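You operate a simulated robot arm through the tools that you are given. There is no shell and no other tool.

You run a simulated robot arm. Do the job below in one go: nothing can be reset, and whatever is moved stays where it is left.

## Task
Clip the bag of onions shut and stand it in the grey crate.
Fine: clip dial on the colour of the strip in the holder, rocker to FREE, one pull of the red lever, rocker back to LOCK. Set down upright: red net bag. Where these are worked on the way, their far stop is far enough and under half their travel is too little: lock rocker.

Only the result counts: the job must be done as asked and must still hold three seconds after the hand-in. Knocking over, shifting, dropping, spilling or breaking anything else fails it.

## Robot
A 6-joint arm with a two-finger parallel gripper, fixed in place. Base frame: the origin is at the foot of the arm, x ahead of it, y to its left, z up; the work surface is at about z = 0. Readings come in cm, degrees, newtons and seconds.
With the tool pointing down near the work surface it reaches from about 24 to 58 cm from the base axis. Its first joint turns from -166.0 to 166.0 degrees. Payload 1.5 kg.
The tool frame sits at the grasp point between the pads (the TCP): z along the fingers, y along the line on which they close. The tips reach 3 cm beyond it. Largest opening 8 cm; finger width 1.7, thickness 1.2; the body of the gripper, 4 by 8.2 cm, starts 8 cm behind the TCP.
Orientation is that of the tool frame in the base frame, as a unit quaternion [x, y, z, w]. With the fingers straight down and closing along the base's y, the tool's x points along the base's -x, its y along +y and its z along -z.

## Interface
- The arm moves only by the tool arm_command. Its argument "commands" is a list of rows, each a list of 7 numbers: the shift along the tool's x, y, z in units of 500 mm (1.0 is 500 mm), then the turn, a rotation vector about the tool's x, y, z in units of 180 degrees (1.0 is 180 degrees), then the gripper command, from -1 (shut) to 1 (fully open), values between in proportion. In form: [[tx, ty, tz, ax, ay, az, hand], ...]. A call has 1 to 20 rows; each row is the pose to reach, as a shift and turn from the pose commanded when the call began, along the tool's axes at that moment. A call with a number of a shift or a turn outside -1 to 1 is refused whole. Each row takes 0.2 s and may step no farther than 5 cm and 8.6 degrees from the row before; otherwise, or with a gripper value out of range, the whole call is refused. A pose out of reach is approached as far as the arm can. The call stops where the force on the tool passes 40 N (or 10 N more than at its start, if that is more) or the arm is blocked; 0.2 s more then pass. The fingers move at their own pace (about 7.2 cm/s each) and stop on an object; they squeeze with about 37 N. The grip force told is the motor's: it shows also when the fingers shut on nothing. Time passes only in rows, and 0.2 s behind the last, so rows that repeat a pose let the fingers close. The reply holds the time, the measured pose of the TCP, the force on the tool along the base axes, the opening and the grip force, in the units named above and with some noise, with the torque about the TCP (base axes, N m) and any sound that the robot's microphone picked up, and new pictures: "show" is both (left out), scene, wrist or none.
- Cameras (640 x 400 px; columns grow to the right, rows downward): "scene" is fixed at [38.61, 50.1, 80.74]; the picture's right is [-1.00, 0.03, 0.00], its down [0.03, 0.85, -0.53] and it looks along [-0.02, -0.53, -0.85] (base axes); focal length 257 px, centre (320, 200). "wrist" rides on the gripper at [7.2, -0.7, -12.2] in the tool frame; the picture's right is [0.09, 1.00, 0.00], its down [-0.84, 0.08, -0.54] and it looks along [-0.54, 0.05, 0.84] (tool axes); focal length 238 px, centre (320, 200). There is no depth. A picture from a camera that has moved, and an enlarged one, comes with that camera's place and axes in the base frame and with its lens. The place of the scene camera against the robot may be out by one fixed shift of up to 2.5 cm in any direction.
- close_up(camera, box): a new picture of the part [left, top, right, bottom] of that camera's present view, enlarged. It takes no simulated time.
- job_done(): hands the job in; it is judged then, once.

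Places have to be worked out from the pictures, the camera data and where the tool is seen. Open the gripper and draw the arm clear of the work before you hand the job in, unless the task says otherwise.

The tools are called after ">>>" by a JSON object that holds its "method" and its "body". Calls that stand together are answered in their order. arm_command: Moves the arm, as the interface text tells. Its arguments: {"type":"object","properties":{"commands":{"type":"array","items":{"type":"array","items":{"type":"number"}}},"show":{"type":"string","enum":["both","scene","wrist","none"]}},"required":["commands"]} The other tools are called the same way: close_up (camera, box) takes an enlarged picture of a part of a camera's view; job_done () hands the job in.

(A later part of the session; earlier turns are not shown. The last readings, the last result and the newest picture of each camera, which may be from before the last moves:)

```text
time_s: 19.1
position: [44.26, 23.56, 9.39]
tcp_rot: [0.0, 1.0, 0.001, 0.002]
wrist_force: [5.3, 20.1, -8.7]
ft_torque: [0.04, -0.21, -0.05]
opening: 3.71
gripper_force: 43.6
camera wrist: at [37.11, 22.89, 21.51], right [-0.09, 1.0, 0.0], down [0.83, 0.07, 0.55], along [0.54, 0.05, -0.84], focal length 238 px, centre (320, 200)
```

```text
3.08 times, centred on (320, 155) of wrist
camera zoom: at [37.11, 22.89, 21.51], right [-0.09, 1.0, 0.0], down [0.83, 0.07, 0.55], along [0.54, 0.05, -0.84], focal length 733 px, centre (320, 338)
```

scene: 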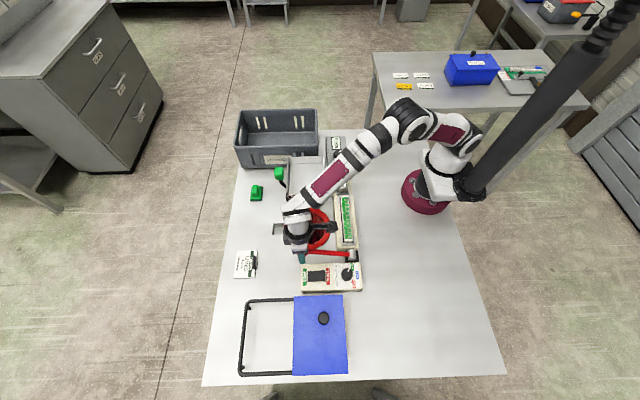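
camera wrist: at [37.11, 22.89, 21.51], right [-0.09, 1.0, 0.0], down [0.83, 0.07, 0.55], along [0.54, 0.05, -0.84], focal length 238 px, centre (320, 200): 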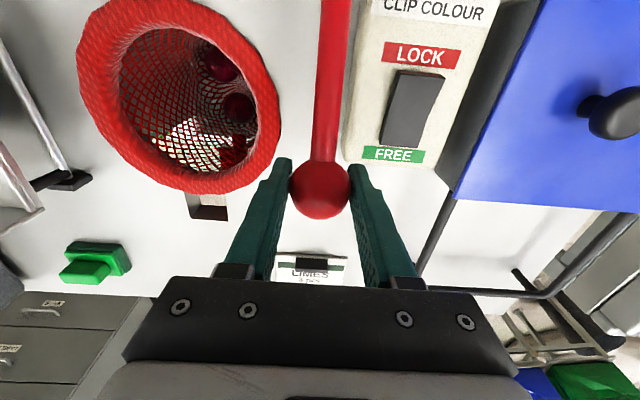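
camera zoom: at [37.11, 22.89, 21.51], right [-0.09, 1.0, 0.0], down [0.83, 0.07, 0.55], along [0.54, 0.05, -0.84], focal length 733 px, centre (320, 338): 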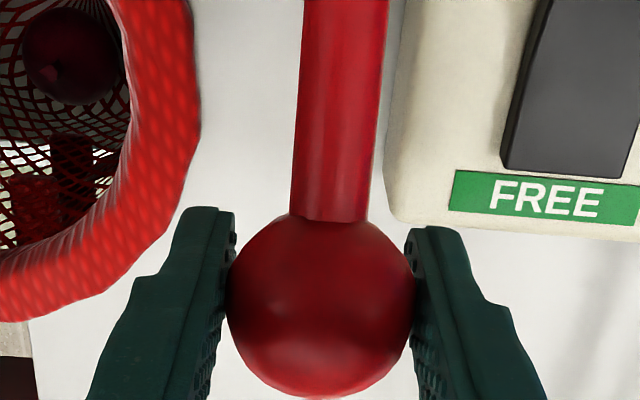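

The ball is gripped (3.71 cm). I ease the sideways load and probe the lever gently upward along its arc by about 1 cm to learn which way it swings.

>>> {"method": "arm_command", "body": {"commands": [[0, 0.002, 0, 0, 0, 0, -1], [0.002, 0.002, -0.006, 0, 0, 0, -1], [0.004, 0.002, -0.012, 0, 0, 0, -1], [0.006, 0.002, -0.018, 0, 0, 0, -1], [0.006, 0.002, -0.018, 0, 0, 0, -1]], "show": "wrist"}}

>>> {"method": "close_up", "body": {"camera": "wrist", "box": [250, 90, 390, 220]}}

```text
time_s: 19.6
position: [44.25, 23.53, 9.24]
tcp_rot: [0.0, 1.0, 0.001, 0.002]
wrist_force: [8.1, 5.7, -13.5]
ft_torque: [0.1, 0.18, -0.1]
opening: 3.72
gripper_force: 43.6
stopped in row 2: the force on the tool passed its limit at 45 N (the readings are from after the stop); the commanded pose is now the measured one
camera wrist: at [37.06, 22.92, 21.53], right [-0.09, 1.0, 0.0], down [0.83, 0.08, 0.55], along [0.54, 0.05, -0.84], focal length 238 px, centre (320, 200)
```

wrist: 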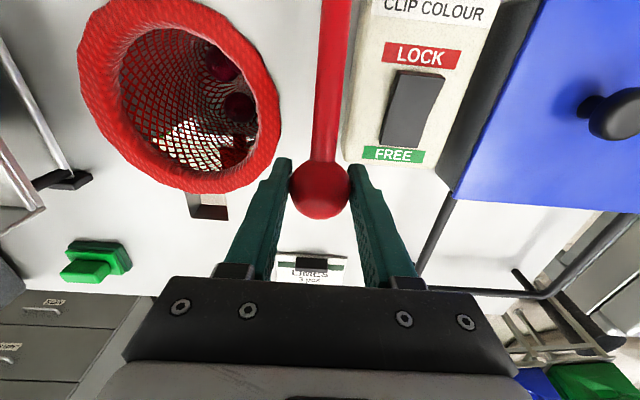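

```text
3.08 times, centred on (320, 155) of wrist
camera zoom: at [37.06, 22.92, 21.53], right [-0.09, 1.0, 0.0], down [0.83, 0.08, 0.55], along [0.54, 0.05, -0.84], focal length 733 px, centre (320, 338)
```

zoom: 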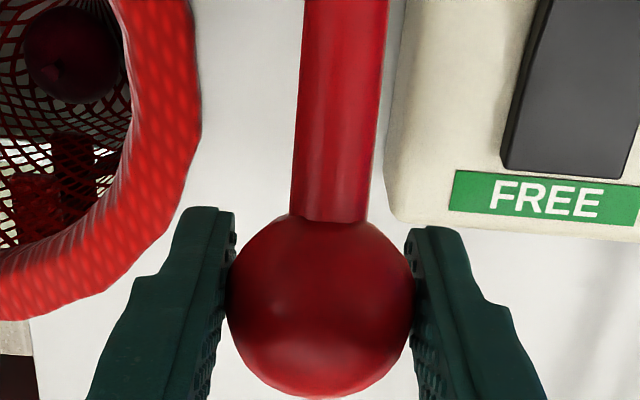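

Upward is blocked at once (45 N), so the pull is downward. I regrip with the ball nearer the fingertips (TCP 2 cm above the ball centre) so that the tips keep clear of the table.

>>> {"method": "arm_command", "body": {"commands": [[0, 0, 0, 0, 0, 0, 0.3], [0, 0, 0, 0, 0, 0, 0.3], [0, 0, -0.02, 0, 0, 0, 0.3], [0, 0, -0.038, 0, 0, 0, 0.3], [0, 0, -0.038, 0, 0, 0, 0.3], [0, 0, -0.038, 0, 0, 0, -1], [0, 0, -0.038, 0, 0, 0, -1], [0, 0, -0.038, 0, 0, 0, -1]]}}

>>> {"method": "close_up", "body": {"camera": "wrist", "box": [250, 90, 390, 220]}}

```text
time_s: 21.4
position: [44.02, 23.47, 11.36]
tcp_rot: [0.0, 1.0, 0.001, 0.002]
wrist_force: [-0.9, -0.3, 2.4]
ft_torque: [0.02, 0.31, 0.0]
opening: 3.69
gripper_force: 43.3
camera wrist: at [36.99, 22.92, 23.48], right [-0.09, 1.0, 0.0], down [0.83, 0.08, 0.55], along [0.54, 0.05, -0.84], focal length 238 px, centre (320, 200)
```

scene: 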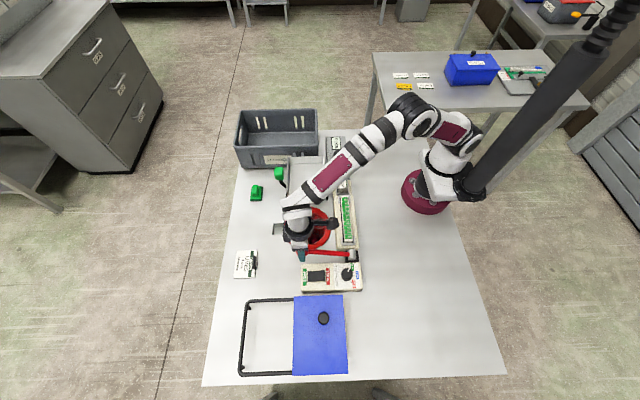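
wrist: 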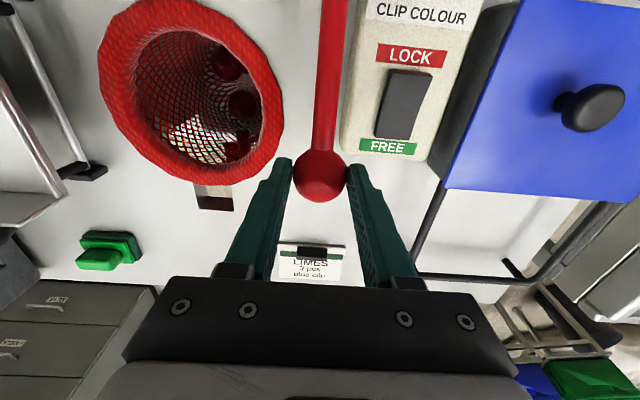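

```text
3.08 times, centred on (320, 155) of wrist
camera zoom: at [36.99, 22.92, 23.48], right [-0.09, 1.0, 0.0], down [0.83, 0.08, 0.55], along [0.54, 0.05, -0.84], focal length 733 px, centre (320, 338)
```

zoom: 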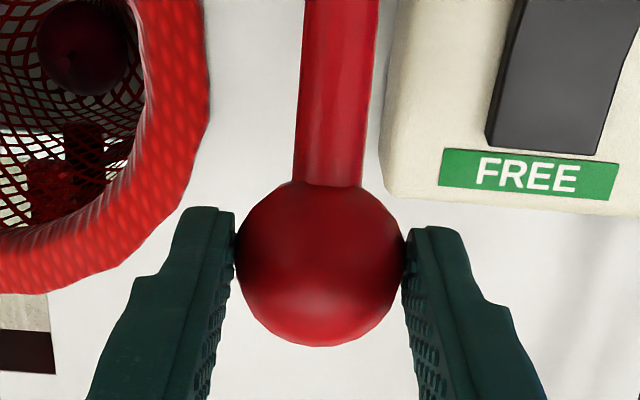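

Grip is good (3.69 cm, tips near the ball). I now draw the lever down along its arc in small steps, watching the force.

>>> {"method": "arm_command", "body": {"commands": [[-0.0034, 0, 0.01, 0, 0, 0, -1], [-0.0064, 0, 0.02, 0, 0, 0, -1], [-0.0095, 0, 0.033, 0, 0, 0, -1], [-0.0122, 0, 0.046, 0, 0, 0, -1]]}}

>>> {"method": "close_up", "body": {"camera": "wrist", "box": [70, 0, 390, 220]}}

```text
time_s: 22.4
position: [44.73, 23.64, 8.88]
tcp_rot: [0.0, 1.0, 0.0, 0.002]
wrist_force: [-19.5, -10.4, 8.6]
ft_torque: [-0.22, 1.53, 0.06]
opening: 3.73
gripper_force: 43.2
camera wrist: at [37.65, 22.94, 21.15], right [-0.09, 1.0, 0.0], down [0.84, 0.08, 0.54], along [0.54, 0.05, -0.84], focal length 238 px, centre (320, 200)
```

scene: 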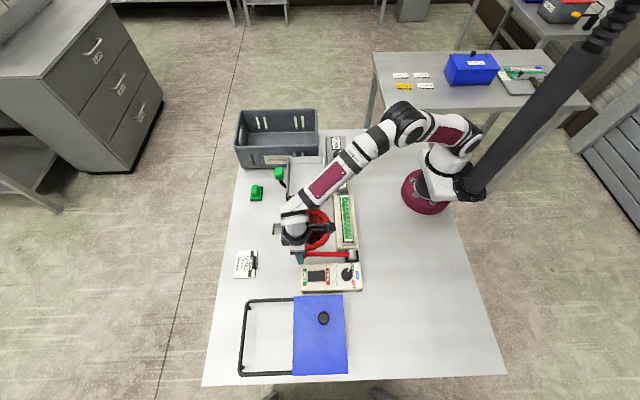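
wrist: 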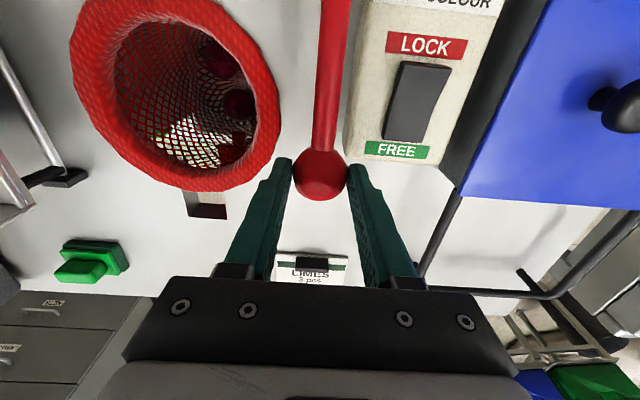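

```text
1.82 times, centred on (230, 110) of wrist
camera zoom: at [37.65, 22.94, 21.15], right [-0.09, 1.0, 0.0], down [0.84, 0.08, 0.54], along [0.54, 0.05, -0.84], focal length 433 px, centre (484, 364)
```

zoom: 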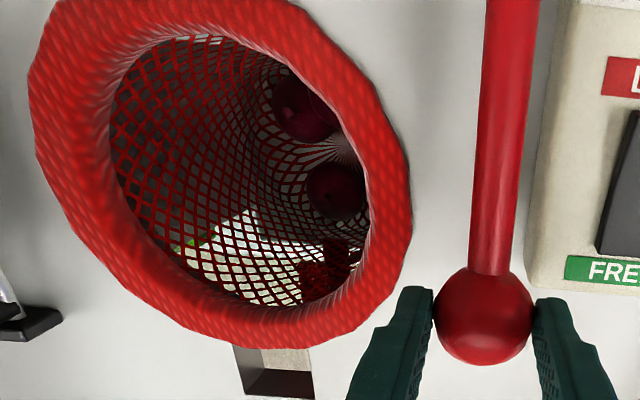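

The lever follows downward (ball now ≈2.5 cm lower); the -20 N along x says my arc runs slightly too far out, so I pull in 0.25 cm and continue downward to the stop.

>>> {"method": "arm_command", "body": {"commands": [[0.004, 0, 0.006, 0, 0, 0, -1], [0.004, 0, 0.018, 0, 0, 0, -1], [0.003, 0, 0.03, 0, 0, 0, -1], [0.003, 0, 0.042, 0, 0, 0, -1], [0.003, 0, 0.054, 0, 0, 0, -1], [0.004, 0, 0.066, 0, 0, 0, -1], [0.005, 0, 0.078, 0, 0, 0, -1]]}}

>>> {"method": "close_up", "body": {"camera": "wrist", "box": [70, 0, 390, 220]}}

```text
time_s: 23.7
position: [44.79, 23.63, 6.68]
tcp_rot: [0.0, 1.0, 0.001, 0.006]
wrist_force: [-8.2, -7.5, 13.3]
ft_torque: [-0.26, -0.01, 0.06]
opening: 3.73
gripper_force: 43.6
stopped in row 6: the force on the tool passed its limit at 43 N (the readings are from after the stop); the commanded pose is now the measured one
camera wrist: at [37.62, 22.89, 18.89], right [-0.09, 1.0, 0.0], down [0.83, 0.08, 0.55], along [0.55, 0.05, -0.83], focal length 238 px, centre (320, 200)
```

scene: 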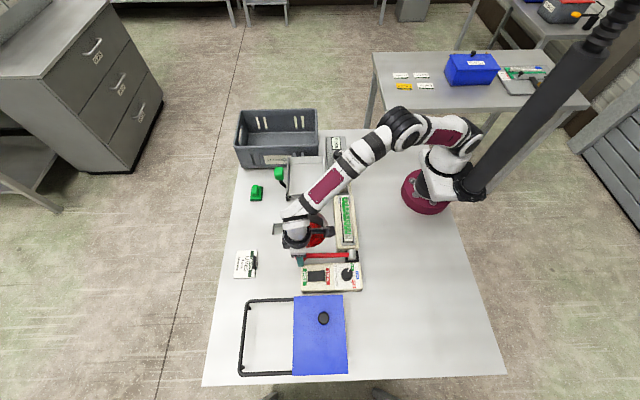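
wrist: 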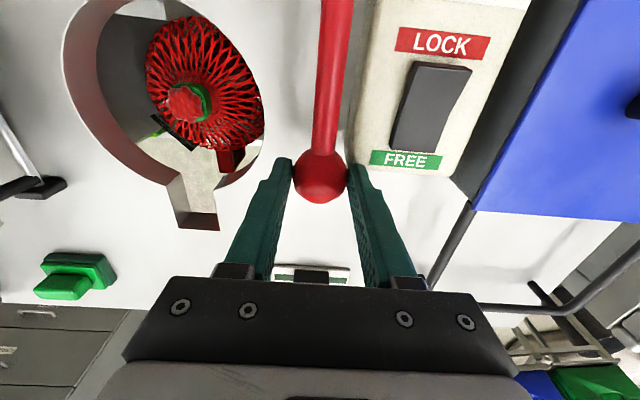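

```text
1.82 times, centred on (230, 110) of wrist
camera zoom: at [37.62, 22.89, 18.89], right [-0.09, 1.0, 0.0], down [0.83, 0.08, 0.55], along [0.55, 0.05, -0.83], focal length 433 px, centre (484, 364)
```

zoom: 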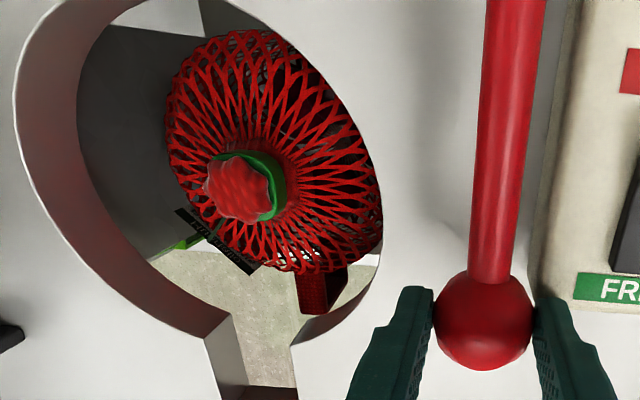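

The pull worked: the bag's mouth is now gathered with a green clip on its neck, hanging in a round well in the table. I bring the lever back up gently along its arc, still held.

>>> {"method": "arm_command", "body": {"commands": [[0, 0, -0.012, 0, 0, 0, -1], [0, 0, -0.03, 0, 0, 0, -1], [0.002, 0, -0.048, 0, 0, 0, -1], [0.005, 0, -0.064, 0, 0, 0, -1], [0.009, 0, -0.08, 0, 0, 0, -1]]}}

```text
time_s: 24.9
position: [44.25, 23.64, 10.81]
tcp_rot: [-0.001, 1.0, 0.003, 0.006]
wrist_force: [6.2, 20.2, -6.0]
ft_torque: [0.36, -1.35, -0.05]
opening: 3.72
gripper_force: 43.4
camera wrist: at [37.1, 22.86, 22.86], right [-0.09, 1.0, 0.0], down [0.83, 0.08, 0.55], along [0.55, 0.05, -0.83], focal length 238 px, centre (320, 200)
```

scene: 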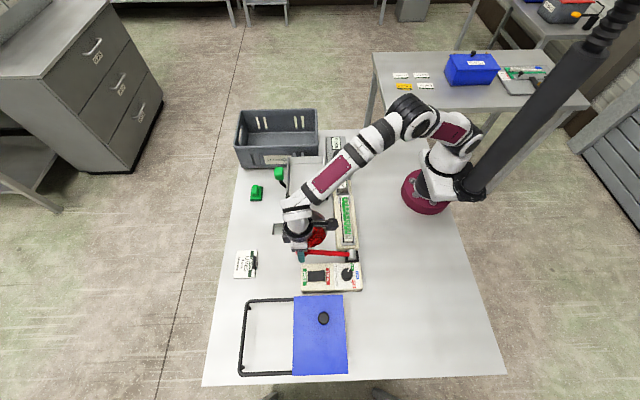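
wrist: 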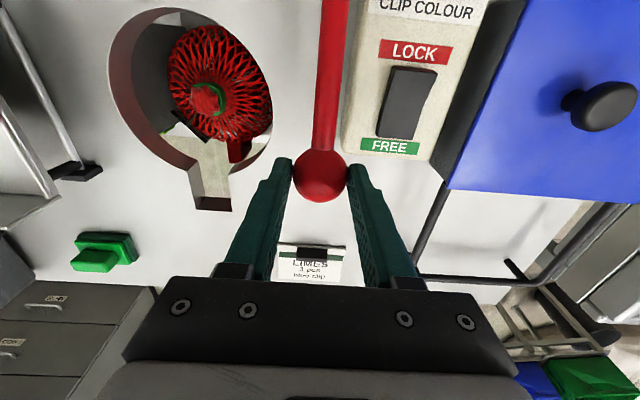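

The lever is back close to its rest height. I open the fingers, rise clear and look at lever, rocker and bag.

>>> {"method": "arm_command", "body": {"commands": [[0, 0, -0.006, 0, 0, 0, -1], [0, 0, -0.006, 0, 0, 0, 0.3], [0, 0, -0.006, 0, 0, 0, 0.3], [0, 0, -0.05, 0, 0, 0, 0.3], [0, 0, -0.12, 0, 0, 0, 0.3], [0, 0, -0.2, 0, 0, 0, 0.3], [0, 0, -0.28, 0, 0, 0, 0.3], [0, 0, -0.28, 0, 0, 0, 0.3]]}}

>>> {"method": "close_up", "body": {"camera": "wrist", "box": [150, 30, 430, 220]}}

>>> {"method": "close_up", "body": {"camera": "scene", "box": [260, 200, 380, 300]}}

```text
time_s: 26.7
position: [44.16, 23.43, 24.79]
tcp_rot: [0.0, 1.0, 0.002, 0.006]
wrist_force: [0.6, -0.2, -0.3]
ft_torque: [0.01, -0.02, 0.01]
opening: 5.2
gripper_force: 0.1
camera wrist: at [36.98, 22.89, 36.96], right [-0.09, 1.0, 0.0], down [0.83, 0.08, 0.55], along [0.55, 0.05, -0.83], focal length 238 px, centre (320, 200)
```

scene: 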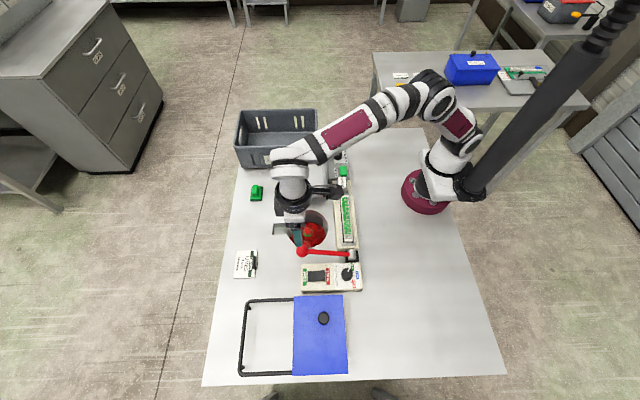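
wrist: 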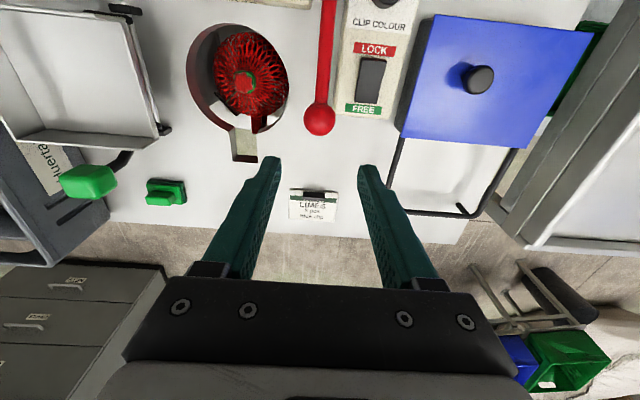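

```text
2.11 times, centred on (290, 125) of wrist
camera zoom: at [36.98, 22.89, 36.96], right [-0.09, 1.0, 0.0], down [0.83, 0.08, 0.55], along [0.55, 0.05, -0.83], focal length 502 px, centre (383, 358)
```

zoom: 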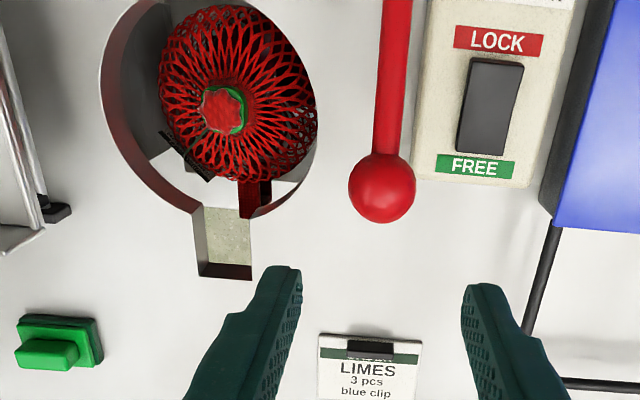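

```text
4.00 times, centred on (320, 250) of scene
camera zoom: at [38.61, 50.1, 80.74], right [-1.0, 0.03, 0.0], down [0.03, 0.85, -0.53], along [-0.02, -0.53, -0.85], focal length 1026 px, centre (320, 0)
```

zoom: 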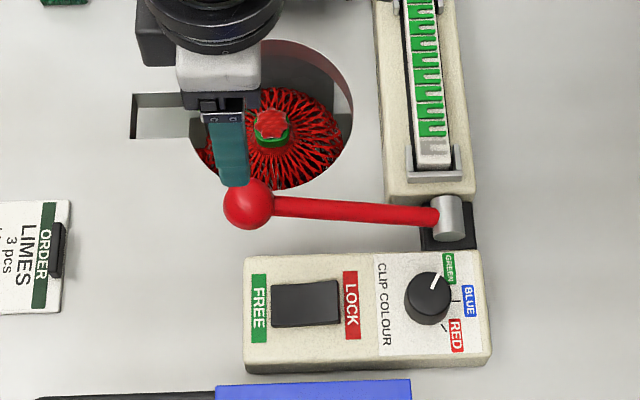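

The lever is back at rest, one clip is gone from the strip, and the bag stands in the well with its clipped neck up. Next I set the rocker back: closed fingers over its LOCK end at about (38.6, 29.5).

>>> {"method": "arm_command", "body": {"commands": [[0.056, 0.061, 0.0, 0, 0, 0, -1], [0.111, 0.121, 0.02, 0, 0, 0, -1], [0.111, 0.121, 0.1, 0, 0, 0, -1], [0.111, 0.121, 0.18, 0, 0, 0, -1], [0.111, 0.121, 0.26, 0, 0, 0, -1], [0.111, 0.121, 0.29, 0, 0, 0, -1], [0.111, 0.121, 0.29, 0, 0, 0, -1]]}}

>>> {"method": "close_up", "body": {"camera": "wrist", "box": [240, 60, 400, 220]}}

```text
time_s: 28.3
position: [38.77, 29.52, 10.26]
tcp_rot: [0.0, 1.0, 0.001, 0.005]
wrist_force: [0.1, 0.3, -0.4]
ft_torque: [-0.01, 0.0, 0.02]
opening: 0.0
gripper_force: 21.1
camera wrist: at [31.51, 28.82, 22.3], right [-0.09, 1.0, 0.0], down [0.83, 0.08, 0.55], along [0.55, 0.05, -0.83], focal length 238 px, centre (320, 200)
```

scene: 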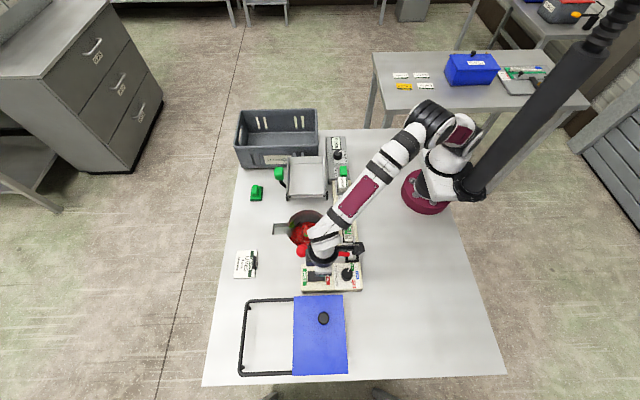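
wrist: 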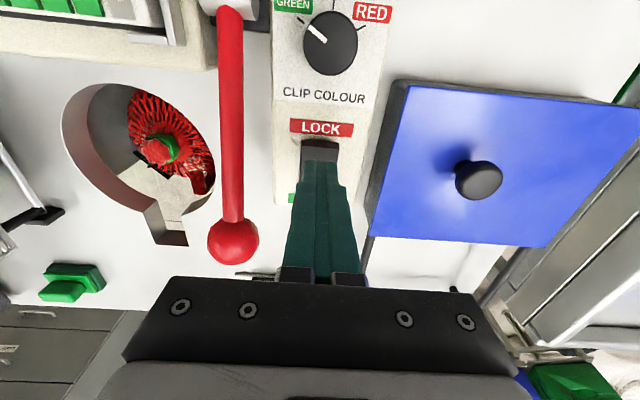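

```text
2.50 times, centred on (320, 140) of wrist
camera zoom: at [31.51, 28.82, 22.3], right [-0.09, 1.0, 0.0], down [0.83, 0.08, 0.55], along [0.55, 0.05, -0.83], focal length 596 px, centre (320, 350)
```

zoom: 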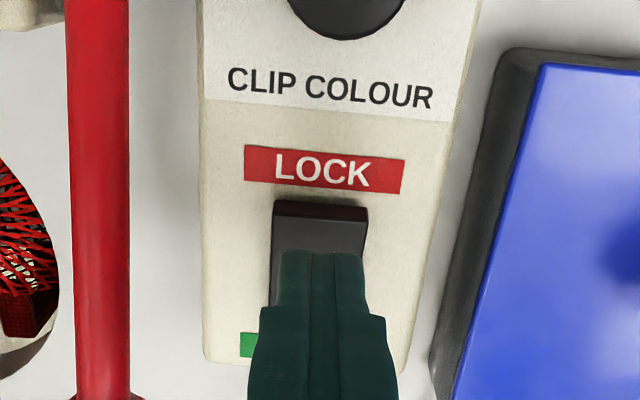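

The tips stand over the rocker's LOCK end. I press straight down in small steps until the force stop.

>>> {"method": "arm_command", "body": {"commands": [[0.004, 0, 0.02, 0, 0, 0, -1], [0.004, 0, 0.036, 0, 0, 0, -1], [0.004, 0, 0.044, 0, 0, 0, -1], [0.004, 0, 0.05, 0, 0, 0, -1], [0.004, 0, 0.056, 0, 0, 0, -1], [0.004, 0, 0.062, 0, 0, 0, -1], [0.004, 0, 0.068, 0, 0, 0, -1], [0.004, 0, 0.074, 0, 0, 0, -1]]}}

>>> {"method": "close_up", "body": {"camera": "wrist", "box": [240, 60, 400, 220]}}

```text
time_s: 29.6
position: [38.62, 29.56, 7.33]
tcp_rot: [0.001, 1.0, 0.004, 0.005]
wrist_force: [-4.2, -4.0, 8.1]
ft_torque: [-0.07, 0.01, -0.02]
opening: 0.02
gripper_force: 20.9
stopped in row 6: the force on the tool passed its limit at 51 N (the readings are from after the stop); the commanded pose is now the measured one
camera wrist: at [31.44, 28.92, 19.58], right [-0.09, 1.0, 0.0], down [0.83, 0.07, 0.55], along [0.55, 0.05, -0.83], focal length 238 px, centre (320, 200)
```

scene: 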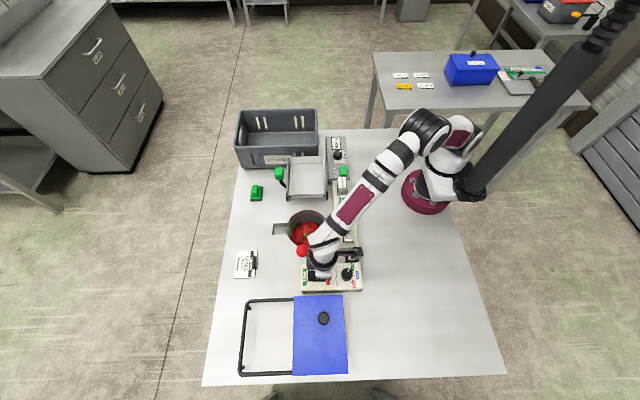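
wrist: 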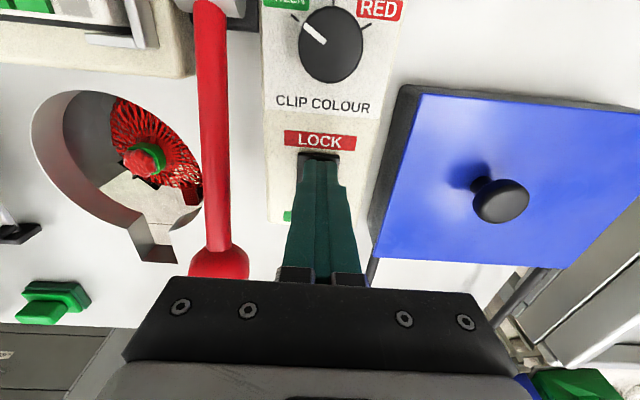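

```text
2.50 times, centred on (320, 140) of wrist
camera zoom: at [31.44, 28.92, 19.58], right [-0.09, 1.0, 0.0], down [0.83, 0.07, 0.55], along [0.55, 0.05, -0.83], focal length 596 px, centre (320, 350)
```

zoom: 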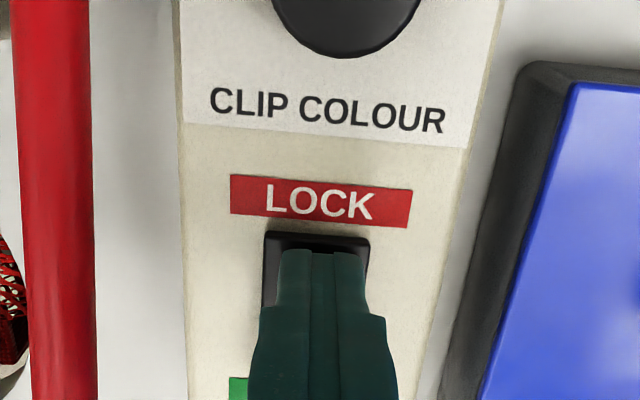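

The LOCK end is down at its stop. I lift off, and go to a viewpoint over the well (TCP about (35, 12, 28)), also trimming out the small tool tilt.

>>> {"method": "arm_command", "body": {"commands": [[0, 0, -0.06, 0, 0, 0, -1], [0, 0, -0.15, 0, 0, 0, -1], [0, 0, -0.24, 0.0025, 0.0032, 0, -1], [0.02, -0.06, -0.28, 0.0025, 0.0032, 0, -1], [0.04, -0.14, -0.32, 0.0025, 0.0032, 0, -1], [0.055, -0.22, -0.36, 0.0025, 0.0032, 0, 0], [0.065, -0.29, -0.39, 0.0025, 0.0032, 0, 1], [0.072, -0.351, -0.414, 0.0025, 0.0032, 0, 1], [0.072, -0.351, -0.414, 0.0025, 0.0032, 0, 1]]}}

>>> {"method": "close_up", "body": {"camera": "wrist", "box": [250, 80, 410, 220]}}

>>> {"method": "close_up", "body": {"camera": "scene", "box": [260, 200, 380, 300]}}

```text
time_s: 31.6
position: [34.73, 11.85, 28.07]
tcp_rot: [0.001, 1.0, -0.001, 0.0]
wrist_force: [0.2, 0.6, 0.4]
ft_torque: [0.02, 0.0, 0.02]
opening: 7.99
gripper_force: 0.0
camera wrist: at [27.66, 11.36, 40.35], right [-0.09, 1.0, 0.0], down [0.84, 0.08, 0.54], along [0.54, 0.05, -0.84], focal length 238 px, centre (320, 200)
```

scene: 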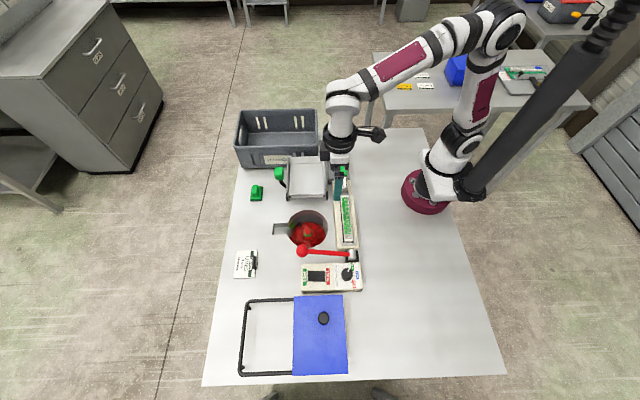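
wrist: 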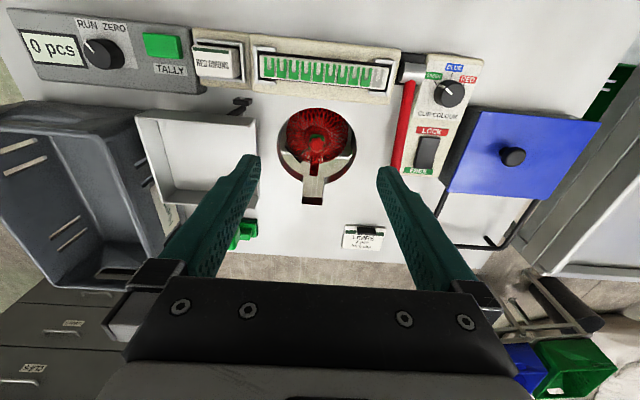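

```text
2.86 times, centred on (330, 150) of wrist
camera zoom: at [27.66, 11.36, 40.35], right [-0.09, 1.0, 0.0], down [0.84, 0.08, 0.54], along [0.54, 0.05, -0.84], focal length 681 px, centre (291, 343)
```

zoom: 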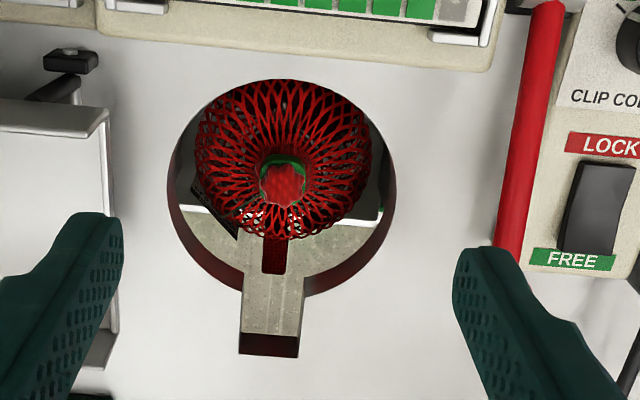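

```text
4.00 times, centred on (320, 250) of scene
camera zoom: at [38.61, 50.1, 80.74], right [-1.0, 0.03, 0.0], down [0.03, 0.85, -0.53], along [-0.02, -0.53, -0.85], focal length 1026 px, centre (320, 0)
```

zoom: 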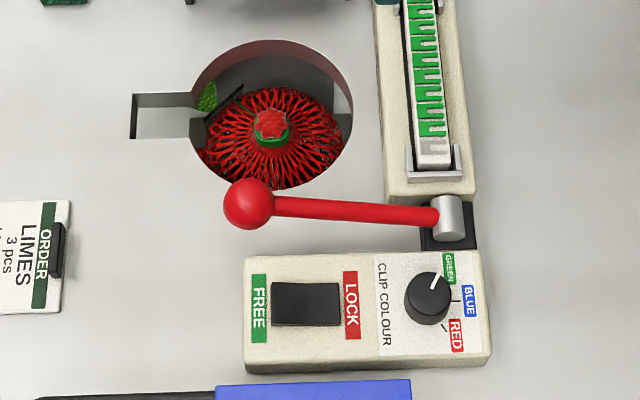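

Dial GREEN, lever at rest, rocker on LOCK. The clipped neck triangulates to about (42.5, 12.2) with its top at z≈-1.3, i.e. just under the table surface in the well. I zoom in on the bag and the crate before planning the grasp.

>>> {"method": "close_up", "body": {"camera": "wrist", "box": [285, 100, 365, 160]}}

>>> {"method": "close_up", "body": {"camera": "scene", "box": [280, 205, 355, 255]}}

>>> {"method": "close_up", "body": {"camera": "wrist", "box": [280, 140, 370, 210]}}

>>> {"method": "close_up", "body": {"camera": "scene", "box": [225, 95, 335, 210]}}

```text
6.67 times, centred on (325, 130) of wrist
camera zoom: at [27.66, 11.36, 40.35], right [-0.09, 1.0, 0.0], down [0.84, 0.08, 0.54], along [0.54, 0.05, -0.84], focal length 1589 px, centre (287, 667)
```

zoom: 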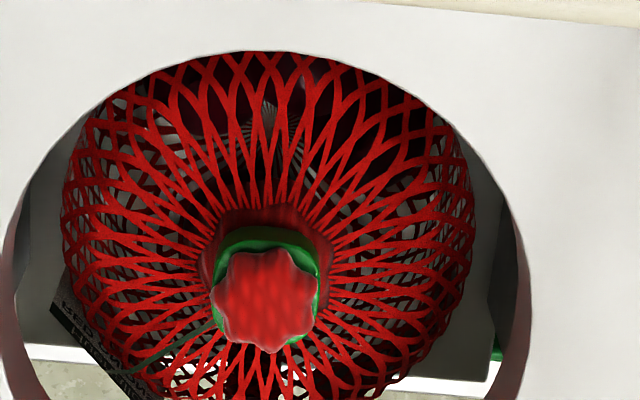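

```text
8.00 times, centred on (318, 230) of scene
camera zoom: at [38.61, 50.1, 80.74], right [-1.0, 0.03, 0.0], down [0.03, 0.85, -0.53], along [-0.02, -0.53, -0.85], focal length 2053 px, centre (340, -40)
```

zoom: 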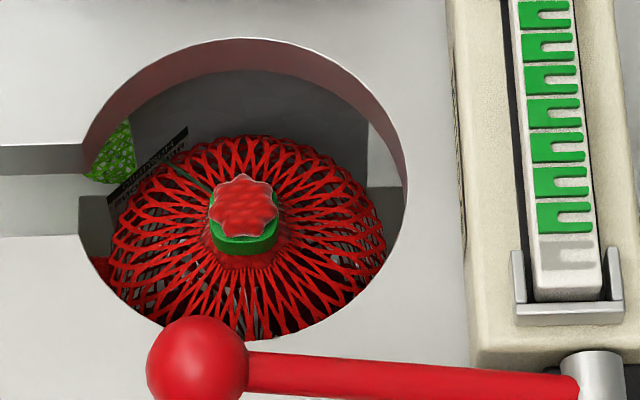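

```text
5.71 times, centred on (325, 175) of wrist
camera zoom: at [27.66, 11.36, 40.35], right [-0.09, 1.0, 0.0], down [0.84, 0.08, 0.54], along [0.54, 0.05, -0.84], focal length 1362 px, centre (291, 343)
```

zoom: 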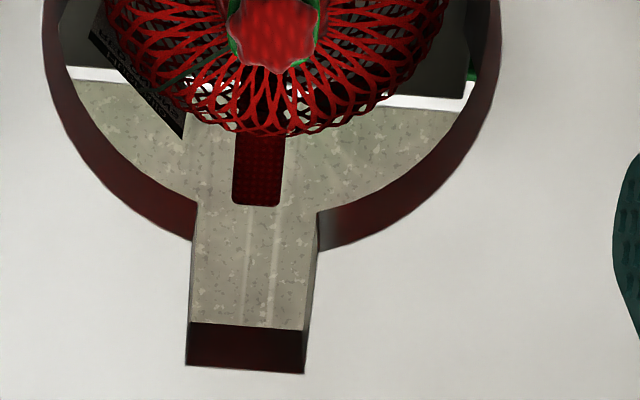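

```text
3.48 times, centred on (280, 152) of scene
camera zoom: at [38.61, 50.1, 80.74], right [-1.0, 0.03, 0.0], down [0.03, 0.85, -0.53], along [-0.02, -0.53, -0.85], focal length 892 px, centre (459, 365)
```

zoom: 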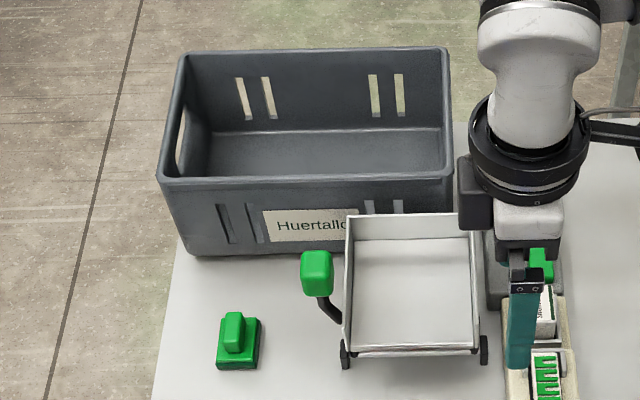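

The bag has a red tab pointing +x that matches the keyhole slot, so it should be lifted straight up. Before grasping I go over to the crate (TCP ≈ (36, -20, 32)) to measure it.

>>> {"method": "arm_command", "body": {"commands": [[-0.004, -0.09, -0.012, 0, 0, 0, 1], [-0.008, -0.18, -0.024, 0, 0, 0, 1], [-0.012, -0.27, -0.036, 0, 0, 0, 1], [-0.016, -0.36, -0.048, 0, 0, 0, 1], [-0.02, -0.45, -0.06, 0, 0, 0, 1], [-0.023, -0.54, -0.07, 0, 0, 0, 1], [-0.025, -0.637, -0.08, 0, 0, 0, 1], [-0.025, -0.637, -0.08, 0, 0, 0, 1]]}}

>>> {"method": "close_up", "body": {"camera": "wrist", "box": [150, 40, 470, 240]}}

```text
time_s: 33.4
position: [36.07, -19.63, 32.29]
tcp_rot: [0.001, 1.0, -0.002, 0.0]
wrist_force: [0.4, 0.1, 0.6]
ft_torque: [0.04, -0.02, 0.0]
opening: 8.03
gripper_force: 0.0
camera wrist: at [29.03, -20.18, 44.55], right [-0.09, 1.0, 0.0], down [0.84, 0.08, 0.54], along [0.54, 0.05, -0.84], focal length 238 px, centre (320, 200)
```

scene: 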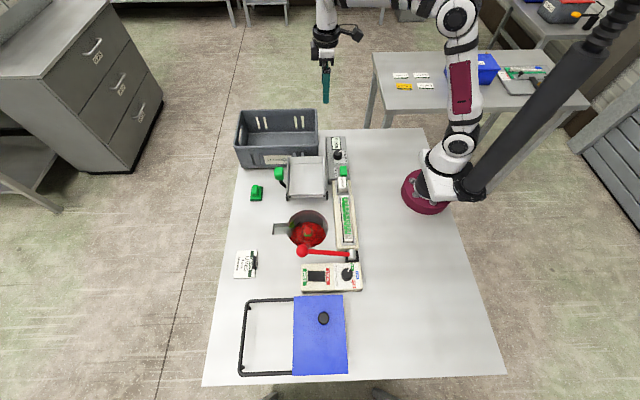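
wrist: 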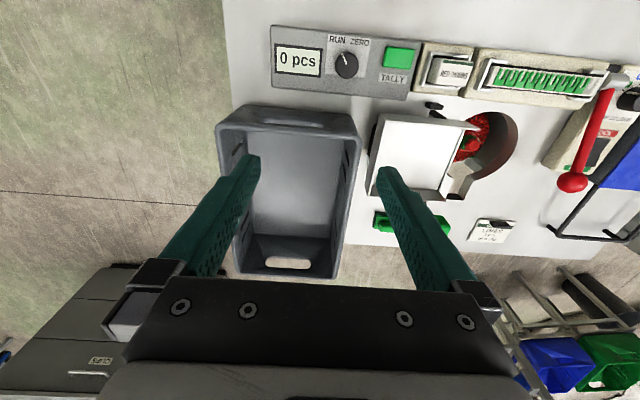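

```text
2.00 times, centred on (310, 140) of wrist
camera zoom: at [29.03, -20.18, 44.55], right [-0.09, 1.0, 0.0], down [0.84, 0.08, 0.54], along [0.54, 0.05, -0.84], focal length 477 px, centre (340, 320)
```

zoom: 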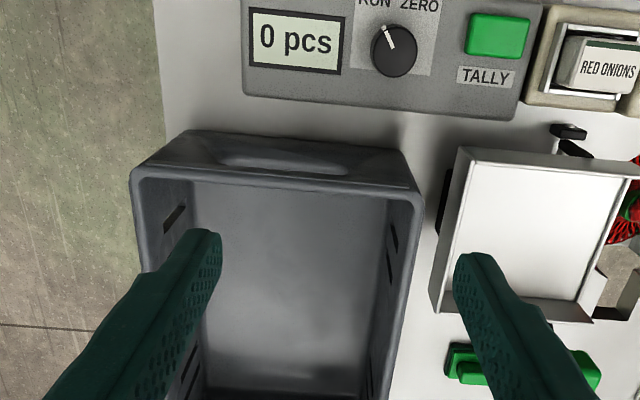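

The crate measures about x 39–69, y -33 to -13.5, rim height ≈12.5, so I'll aim to stand the bag near (48.5, -23.3). Now I go back above the clipped neck at (42.57, 12.12), keeping high, with the fingers at 4.8 cm.

>>> {"method": "arm_command", "body": {"commands": [[-0.01, 0.09, 0.01, 0, 0, 0, 1], [-0.03, 0.18, 0.03, 0, 0, 0, 1], [-0.05, 0.27, 0.05, 0, 0, 0, 1], [-0.07, 0.36, 0.07, 0, 0, 0, 1], [-0.09, 0.45, 0.1, 0, 0, 0, 0.2], [-0.11, 0.53, 0.13, 0, 0, 0, 0.2], [-0.13, 0.6, 0.18, 0, 0, 0, 0.2], [-0.13, 0.635, 0.26, 0, 0, 0, 0.2], [-0.13, 0.635, 0.346, 0, 0, 0, 0.2], [-0.13, 0.635, 0.346, 0, 0, 0, 0.2]]}}

>>> {"method": "close_up", "body": {"camera": "wrist", "box": [250, 80, 390, 200]}}

>>> {"method": "close_up", "body": {"camera": "scene", "box": [265, 190, 365, 265]}}

```text
time_s: 35.6
position: [42.73, 11.8, 14.62]
tcp_rot: [0.001, 1.0, -0.002, 0.0]
wrist_force: [-0.3, 0.6, 0.1]
ft_torque: [0.04, 0.04, 0.02]
opening: 4.79
gripper_force: 0.0
camera wrist: at [35.64, 11.25, 26.84], right [-0.09, 1.0, 0.0], down [0.84, 0.08, 0.54], along [0.54, 0.05, -0.84], focal length 238 px, centre (320, 200)
```

scene: 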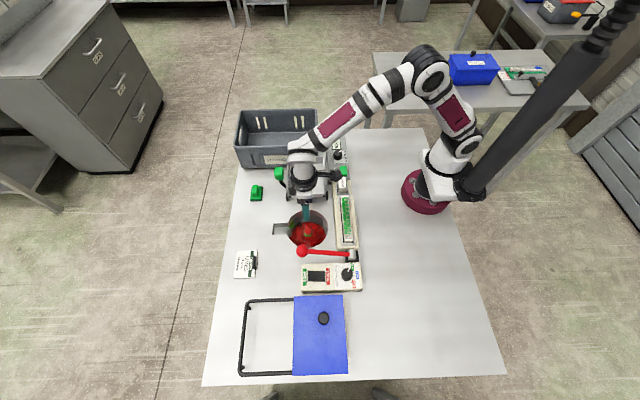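
wrist: 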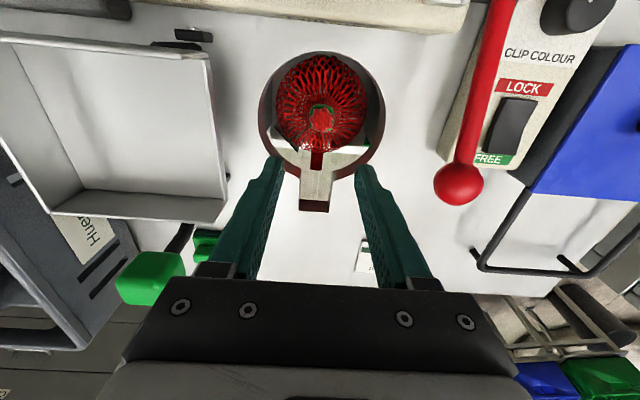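

```text
3.33 times, centred on (320, 140) of wrist
camera zoom: at [35.64, 11.25, 26.84], right [-0.09, 1.0, 0.0], down [0.84, 0.08, 0.54], along [0.54, 0.05, -0.84], focal length 794 px, centre (320, 400)
```

zoom: 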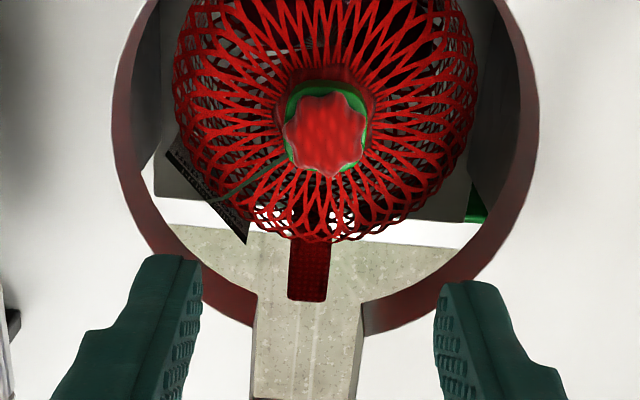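

```text
5.33 times, centred on (315, 228) of scene
camera zoom: at [38.61, 50.1, 80.74], right [-1.0, 0.03, 0.0], down [0.03, 0.85, -0.53], along [-0.02, -0.53, -0.85], focal length 1368 px, centre (347, 53)
```

zoom: 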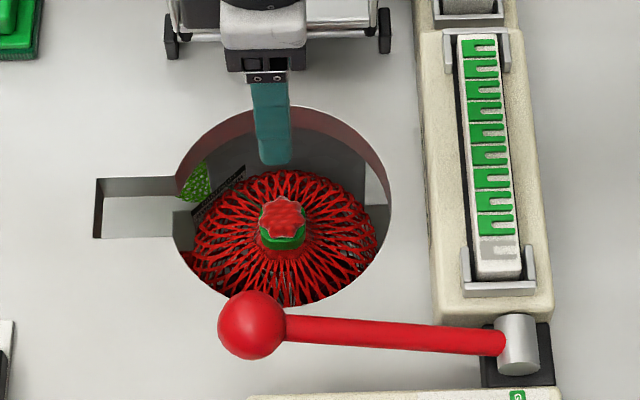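

The neck axis refines to (42.62, 12.1), top z≈-1.2. I correct the position and go down to TCP z≈3 first.

>>> {"method": "arm_command", "body": {"commands": [[0.002, 0.005, 0.06, 0, 0, 0, 0.2], [0.002, 0.005, 0.13, 0, 0, 0, 0.2], [0.002, 0.005, 0.19, 0, 0, 0, 0.2], [0.002, 0.005, 0.232, 0, 0, 0, 0.2], [0.002, 0.005, 0.232, 0, 0, 0, 0.2]]}}

>>> {"method": "close_up", "body": {"camera": "wrist", "box": [250, 90, 390, 210]}}

>>> {"method": "close_up", "body": {"camera": "scene", "box": [265, 190, 365, 265]}}

```text
time_s: 36.8
position: [42.32, 12.11, 2.93]
tcp_rot: [0.001, 1.0, -0.002, 0.0]
wrist_force: [-0.2, 0.2, 0.5]
ft_torque: [-0.03, 0.03, 0.0]
opening: 4.78
gripper_force: 0.0
camera wrist: at [35.26, 11.56, 15.17], right [-0.09, 1.0, 0.0], down [0.84, 0.08, 0.54], along [0.54, 0.05, -0.84], focal length 238 px, centre (320, 200)
```

scene: 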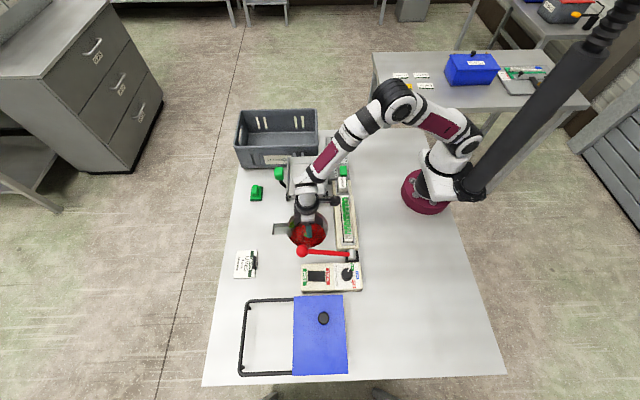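
wrist: 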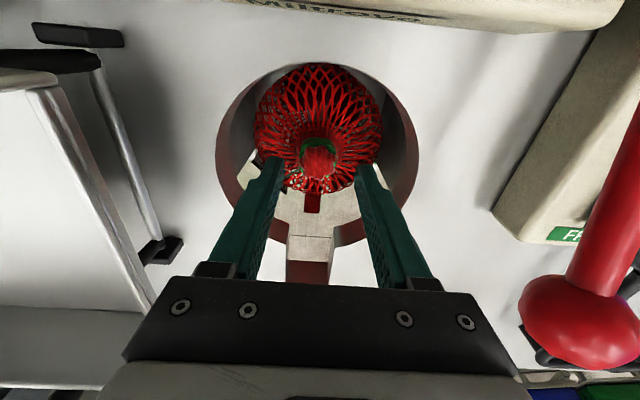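

```text
3.33 times, centred on (320, 150) of wrist
camera zoom: at [35.26, 11.56, 15.17], right [-0.09, 1.0, 0.0], down [0.84, 0.08, 0.54], along [0.54, 0.05, -0.84], focal length 794 px, centre (320, 367)
```

zoom: 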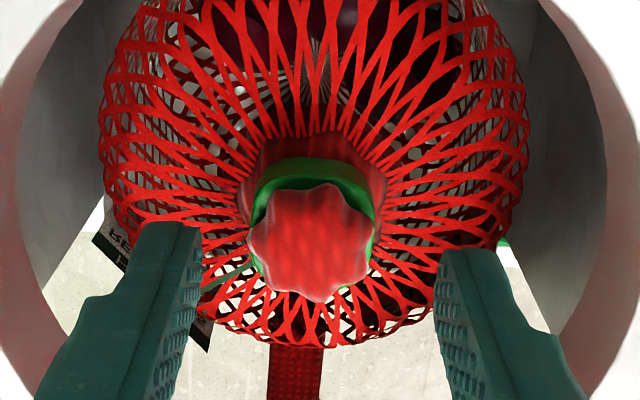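

```text
5.33 times, centred on (315, 228) of scene
camera zoom: at [38.61, 50.1, 80.74], right [-1.0, 0.03, 0.0], down [0.03, 0.85, -0.53], along [-0.02, -0.53, -0.85], focal length 1368 px, centre (347, 53)
```

zoom: 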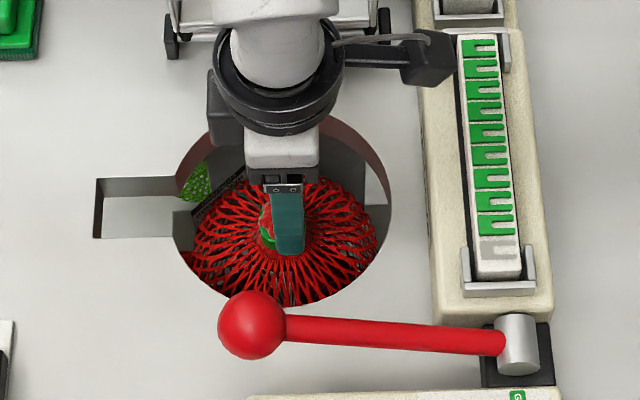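

The neck top triangulates to (42.68, 12.05, -1.65). I shift +0.36 in x and descend slowly to TCP z≈-0.6 (tips ≈-3.6), watching for contact.

>>> {"method": "arm_command", "body": {"commands": [[-0.0072, -0.001, 0.02, 0, 0, 0, 0.2], [-0.0072, -0.001, 0.04, 0, 0, 0, 0.2], [-0.0072, -0.001, 0.055, 0, 0, 0, 0.2], [-0.0072, -0.001, 0.065, 0, 0, 0, 0.2], [-0.0072, -0.001, 0.0706, 0, 0, 0, 0.2], [-0.0072, -0.001, 0.0706, 0, 0, 0, 0.2]]}}

>>> {"method": "close_up", "body": {"camera": "wrist", "box": [250, 90, 390, 210]}}

>>> {"method": "close_up", "body": {"camera": "scene", "box": [265, 190, 365, 265]}}

```text
time_s: 38.2
position: [42.88, 12.11, -0.42]
tcp_rot: [0.0, 1.0, -0.002, 0.0]
wrist_force: [0.6, -0.2, -0.4]
ft_torque: [0.0, -0.02, -0.01]
opening: 4.81
gripper_force: 0.0
camera wrist: at [35.76, 11.43, 11.8], right [-0.09, 1.0, 0.0], down [0.84, 0.08, 0.54], along [0.54, 0.05, -0.84], focal length 238 px, centre (320, 200)
```

scene: 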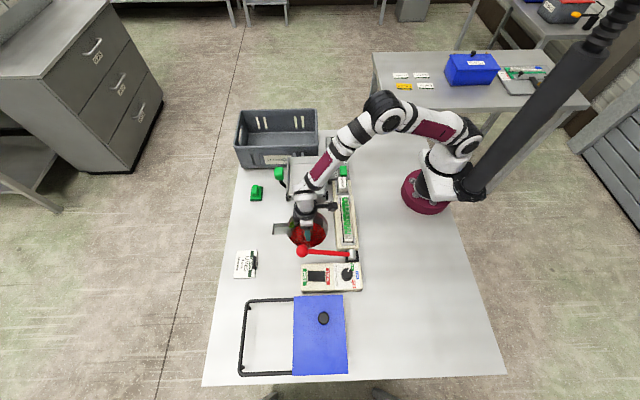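
wrist: 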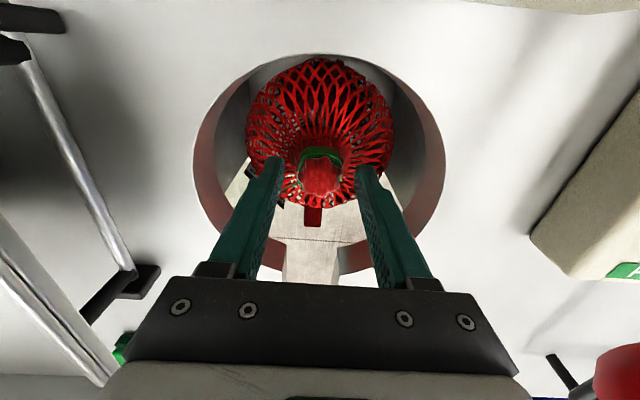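

```text
3.33 times, centred on (320, 150) of wrist
camera zoom: at [35.76, 11.43, 11.8], right [-0.09, 1.0, 0.0], down [0.84, 0.08, 0.54], along [0.54, 0.05, -0.84], focal length 794 px, centre (320, 367)
```

zoom: 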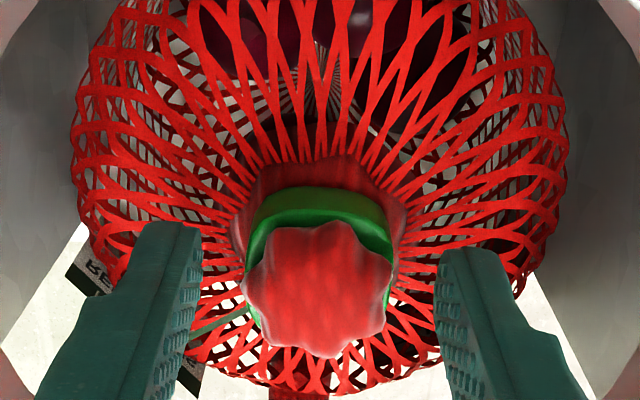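

```text
5.33 times, centred on (315, 228) of scene
camera zoom: at [38.61, 50.1, 80.74], right [-1.0, 0.03, 0.0], down [0.03, 0.85, -0.53], along [-0.02, -0.53, -0.85], focal length 1368 px, centre (347, 53)
```

zoom: 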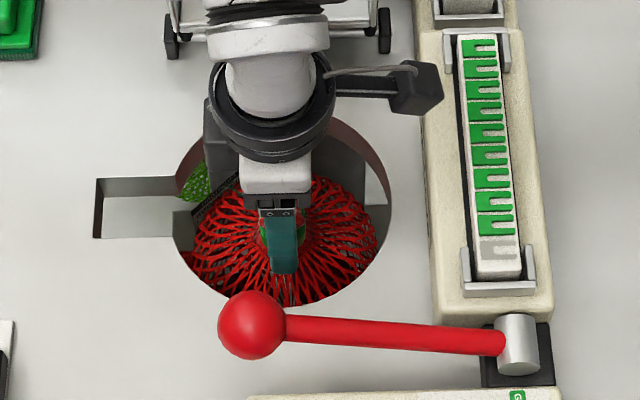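

No contact yet; the clip ring sits at z≈-4, the tuft above it. I lower another 0.8 cm so the pads take both tuft and clip, then close.

>>> {"method": "arm_command", "body": {"commands": [[0.003, 0, 0.008, 0, 0, 0, 0.2], [0.003, 0, 0.016, 0, 0, 0, 0.2], [0.003, 0, 0.016, 0, 0, 0, 0.2], [0.003, 0, 0.016, 0, 0, 0, -0.2], [0.003, 0, 0.016, 0, 0, 0, -1], [0.003, 0, 0.016, 0, 0, 0, -1]]}}

>>> {"method": "close_up", "body": {"camera": "wrist", "box": [250, 90, 390, 210]}}

```text
time_s: 39.6
position: [42.82, 11.9, -1.2]
tcp_rot: [0.001, 1.0, -0.002, 0.0]
wrist_force: [0.5, 0.4, -0.2]
ft_torque: [-0.01, -0.02, 0.02]
opening: 3.22
gripper_force: 37.5
camera wrist: at [35.62, 11.37, 11.0], right [-0.09, 1.0, 0.0], down [0.84, 0.08, 0.54], along [0.54, 0.05, -0.84], focal length 238 px, centre (320, 200)
```

scene: 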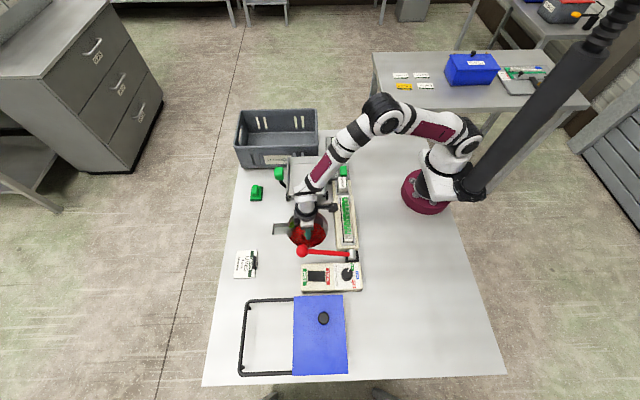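
wrist: 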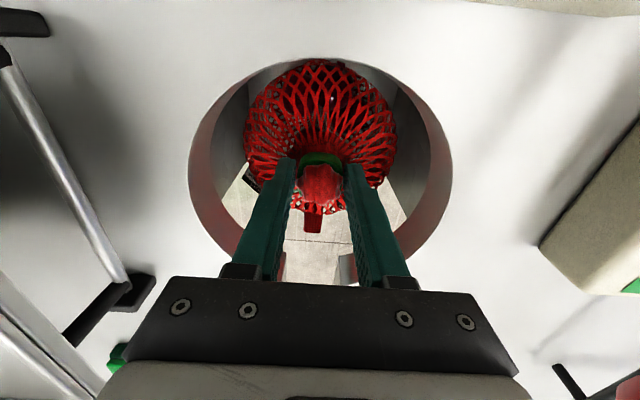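

```text
3.33 times, centred on (320, 150) of wrist
camera zoom: at [35.62, 11.37, 11.0], right [-0.09, 1.0, 0.0], down [0.84, 0.08, 0.54], along [0.54, 0.05, -0.84], focal length 794 px, centre (320, 367)
```

zoom: 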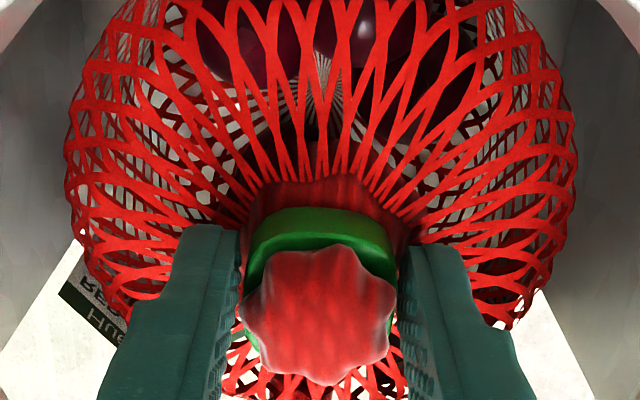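

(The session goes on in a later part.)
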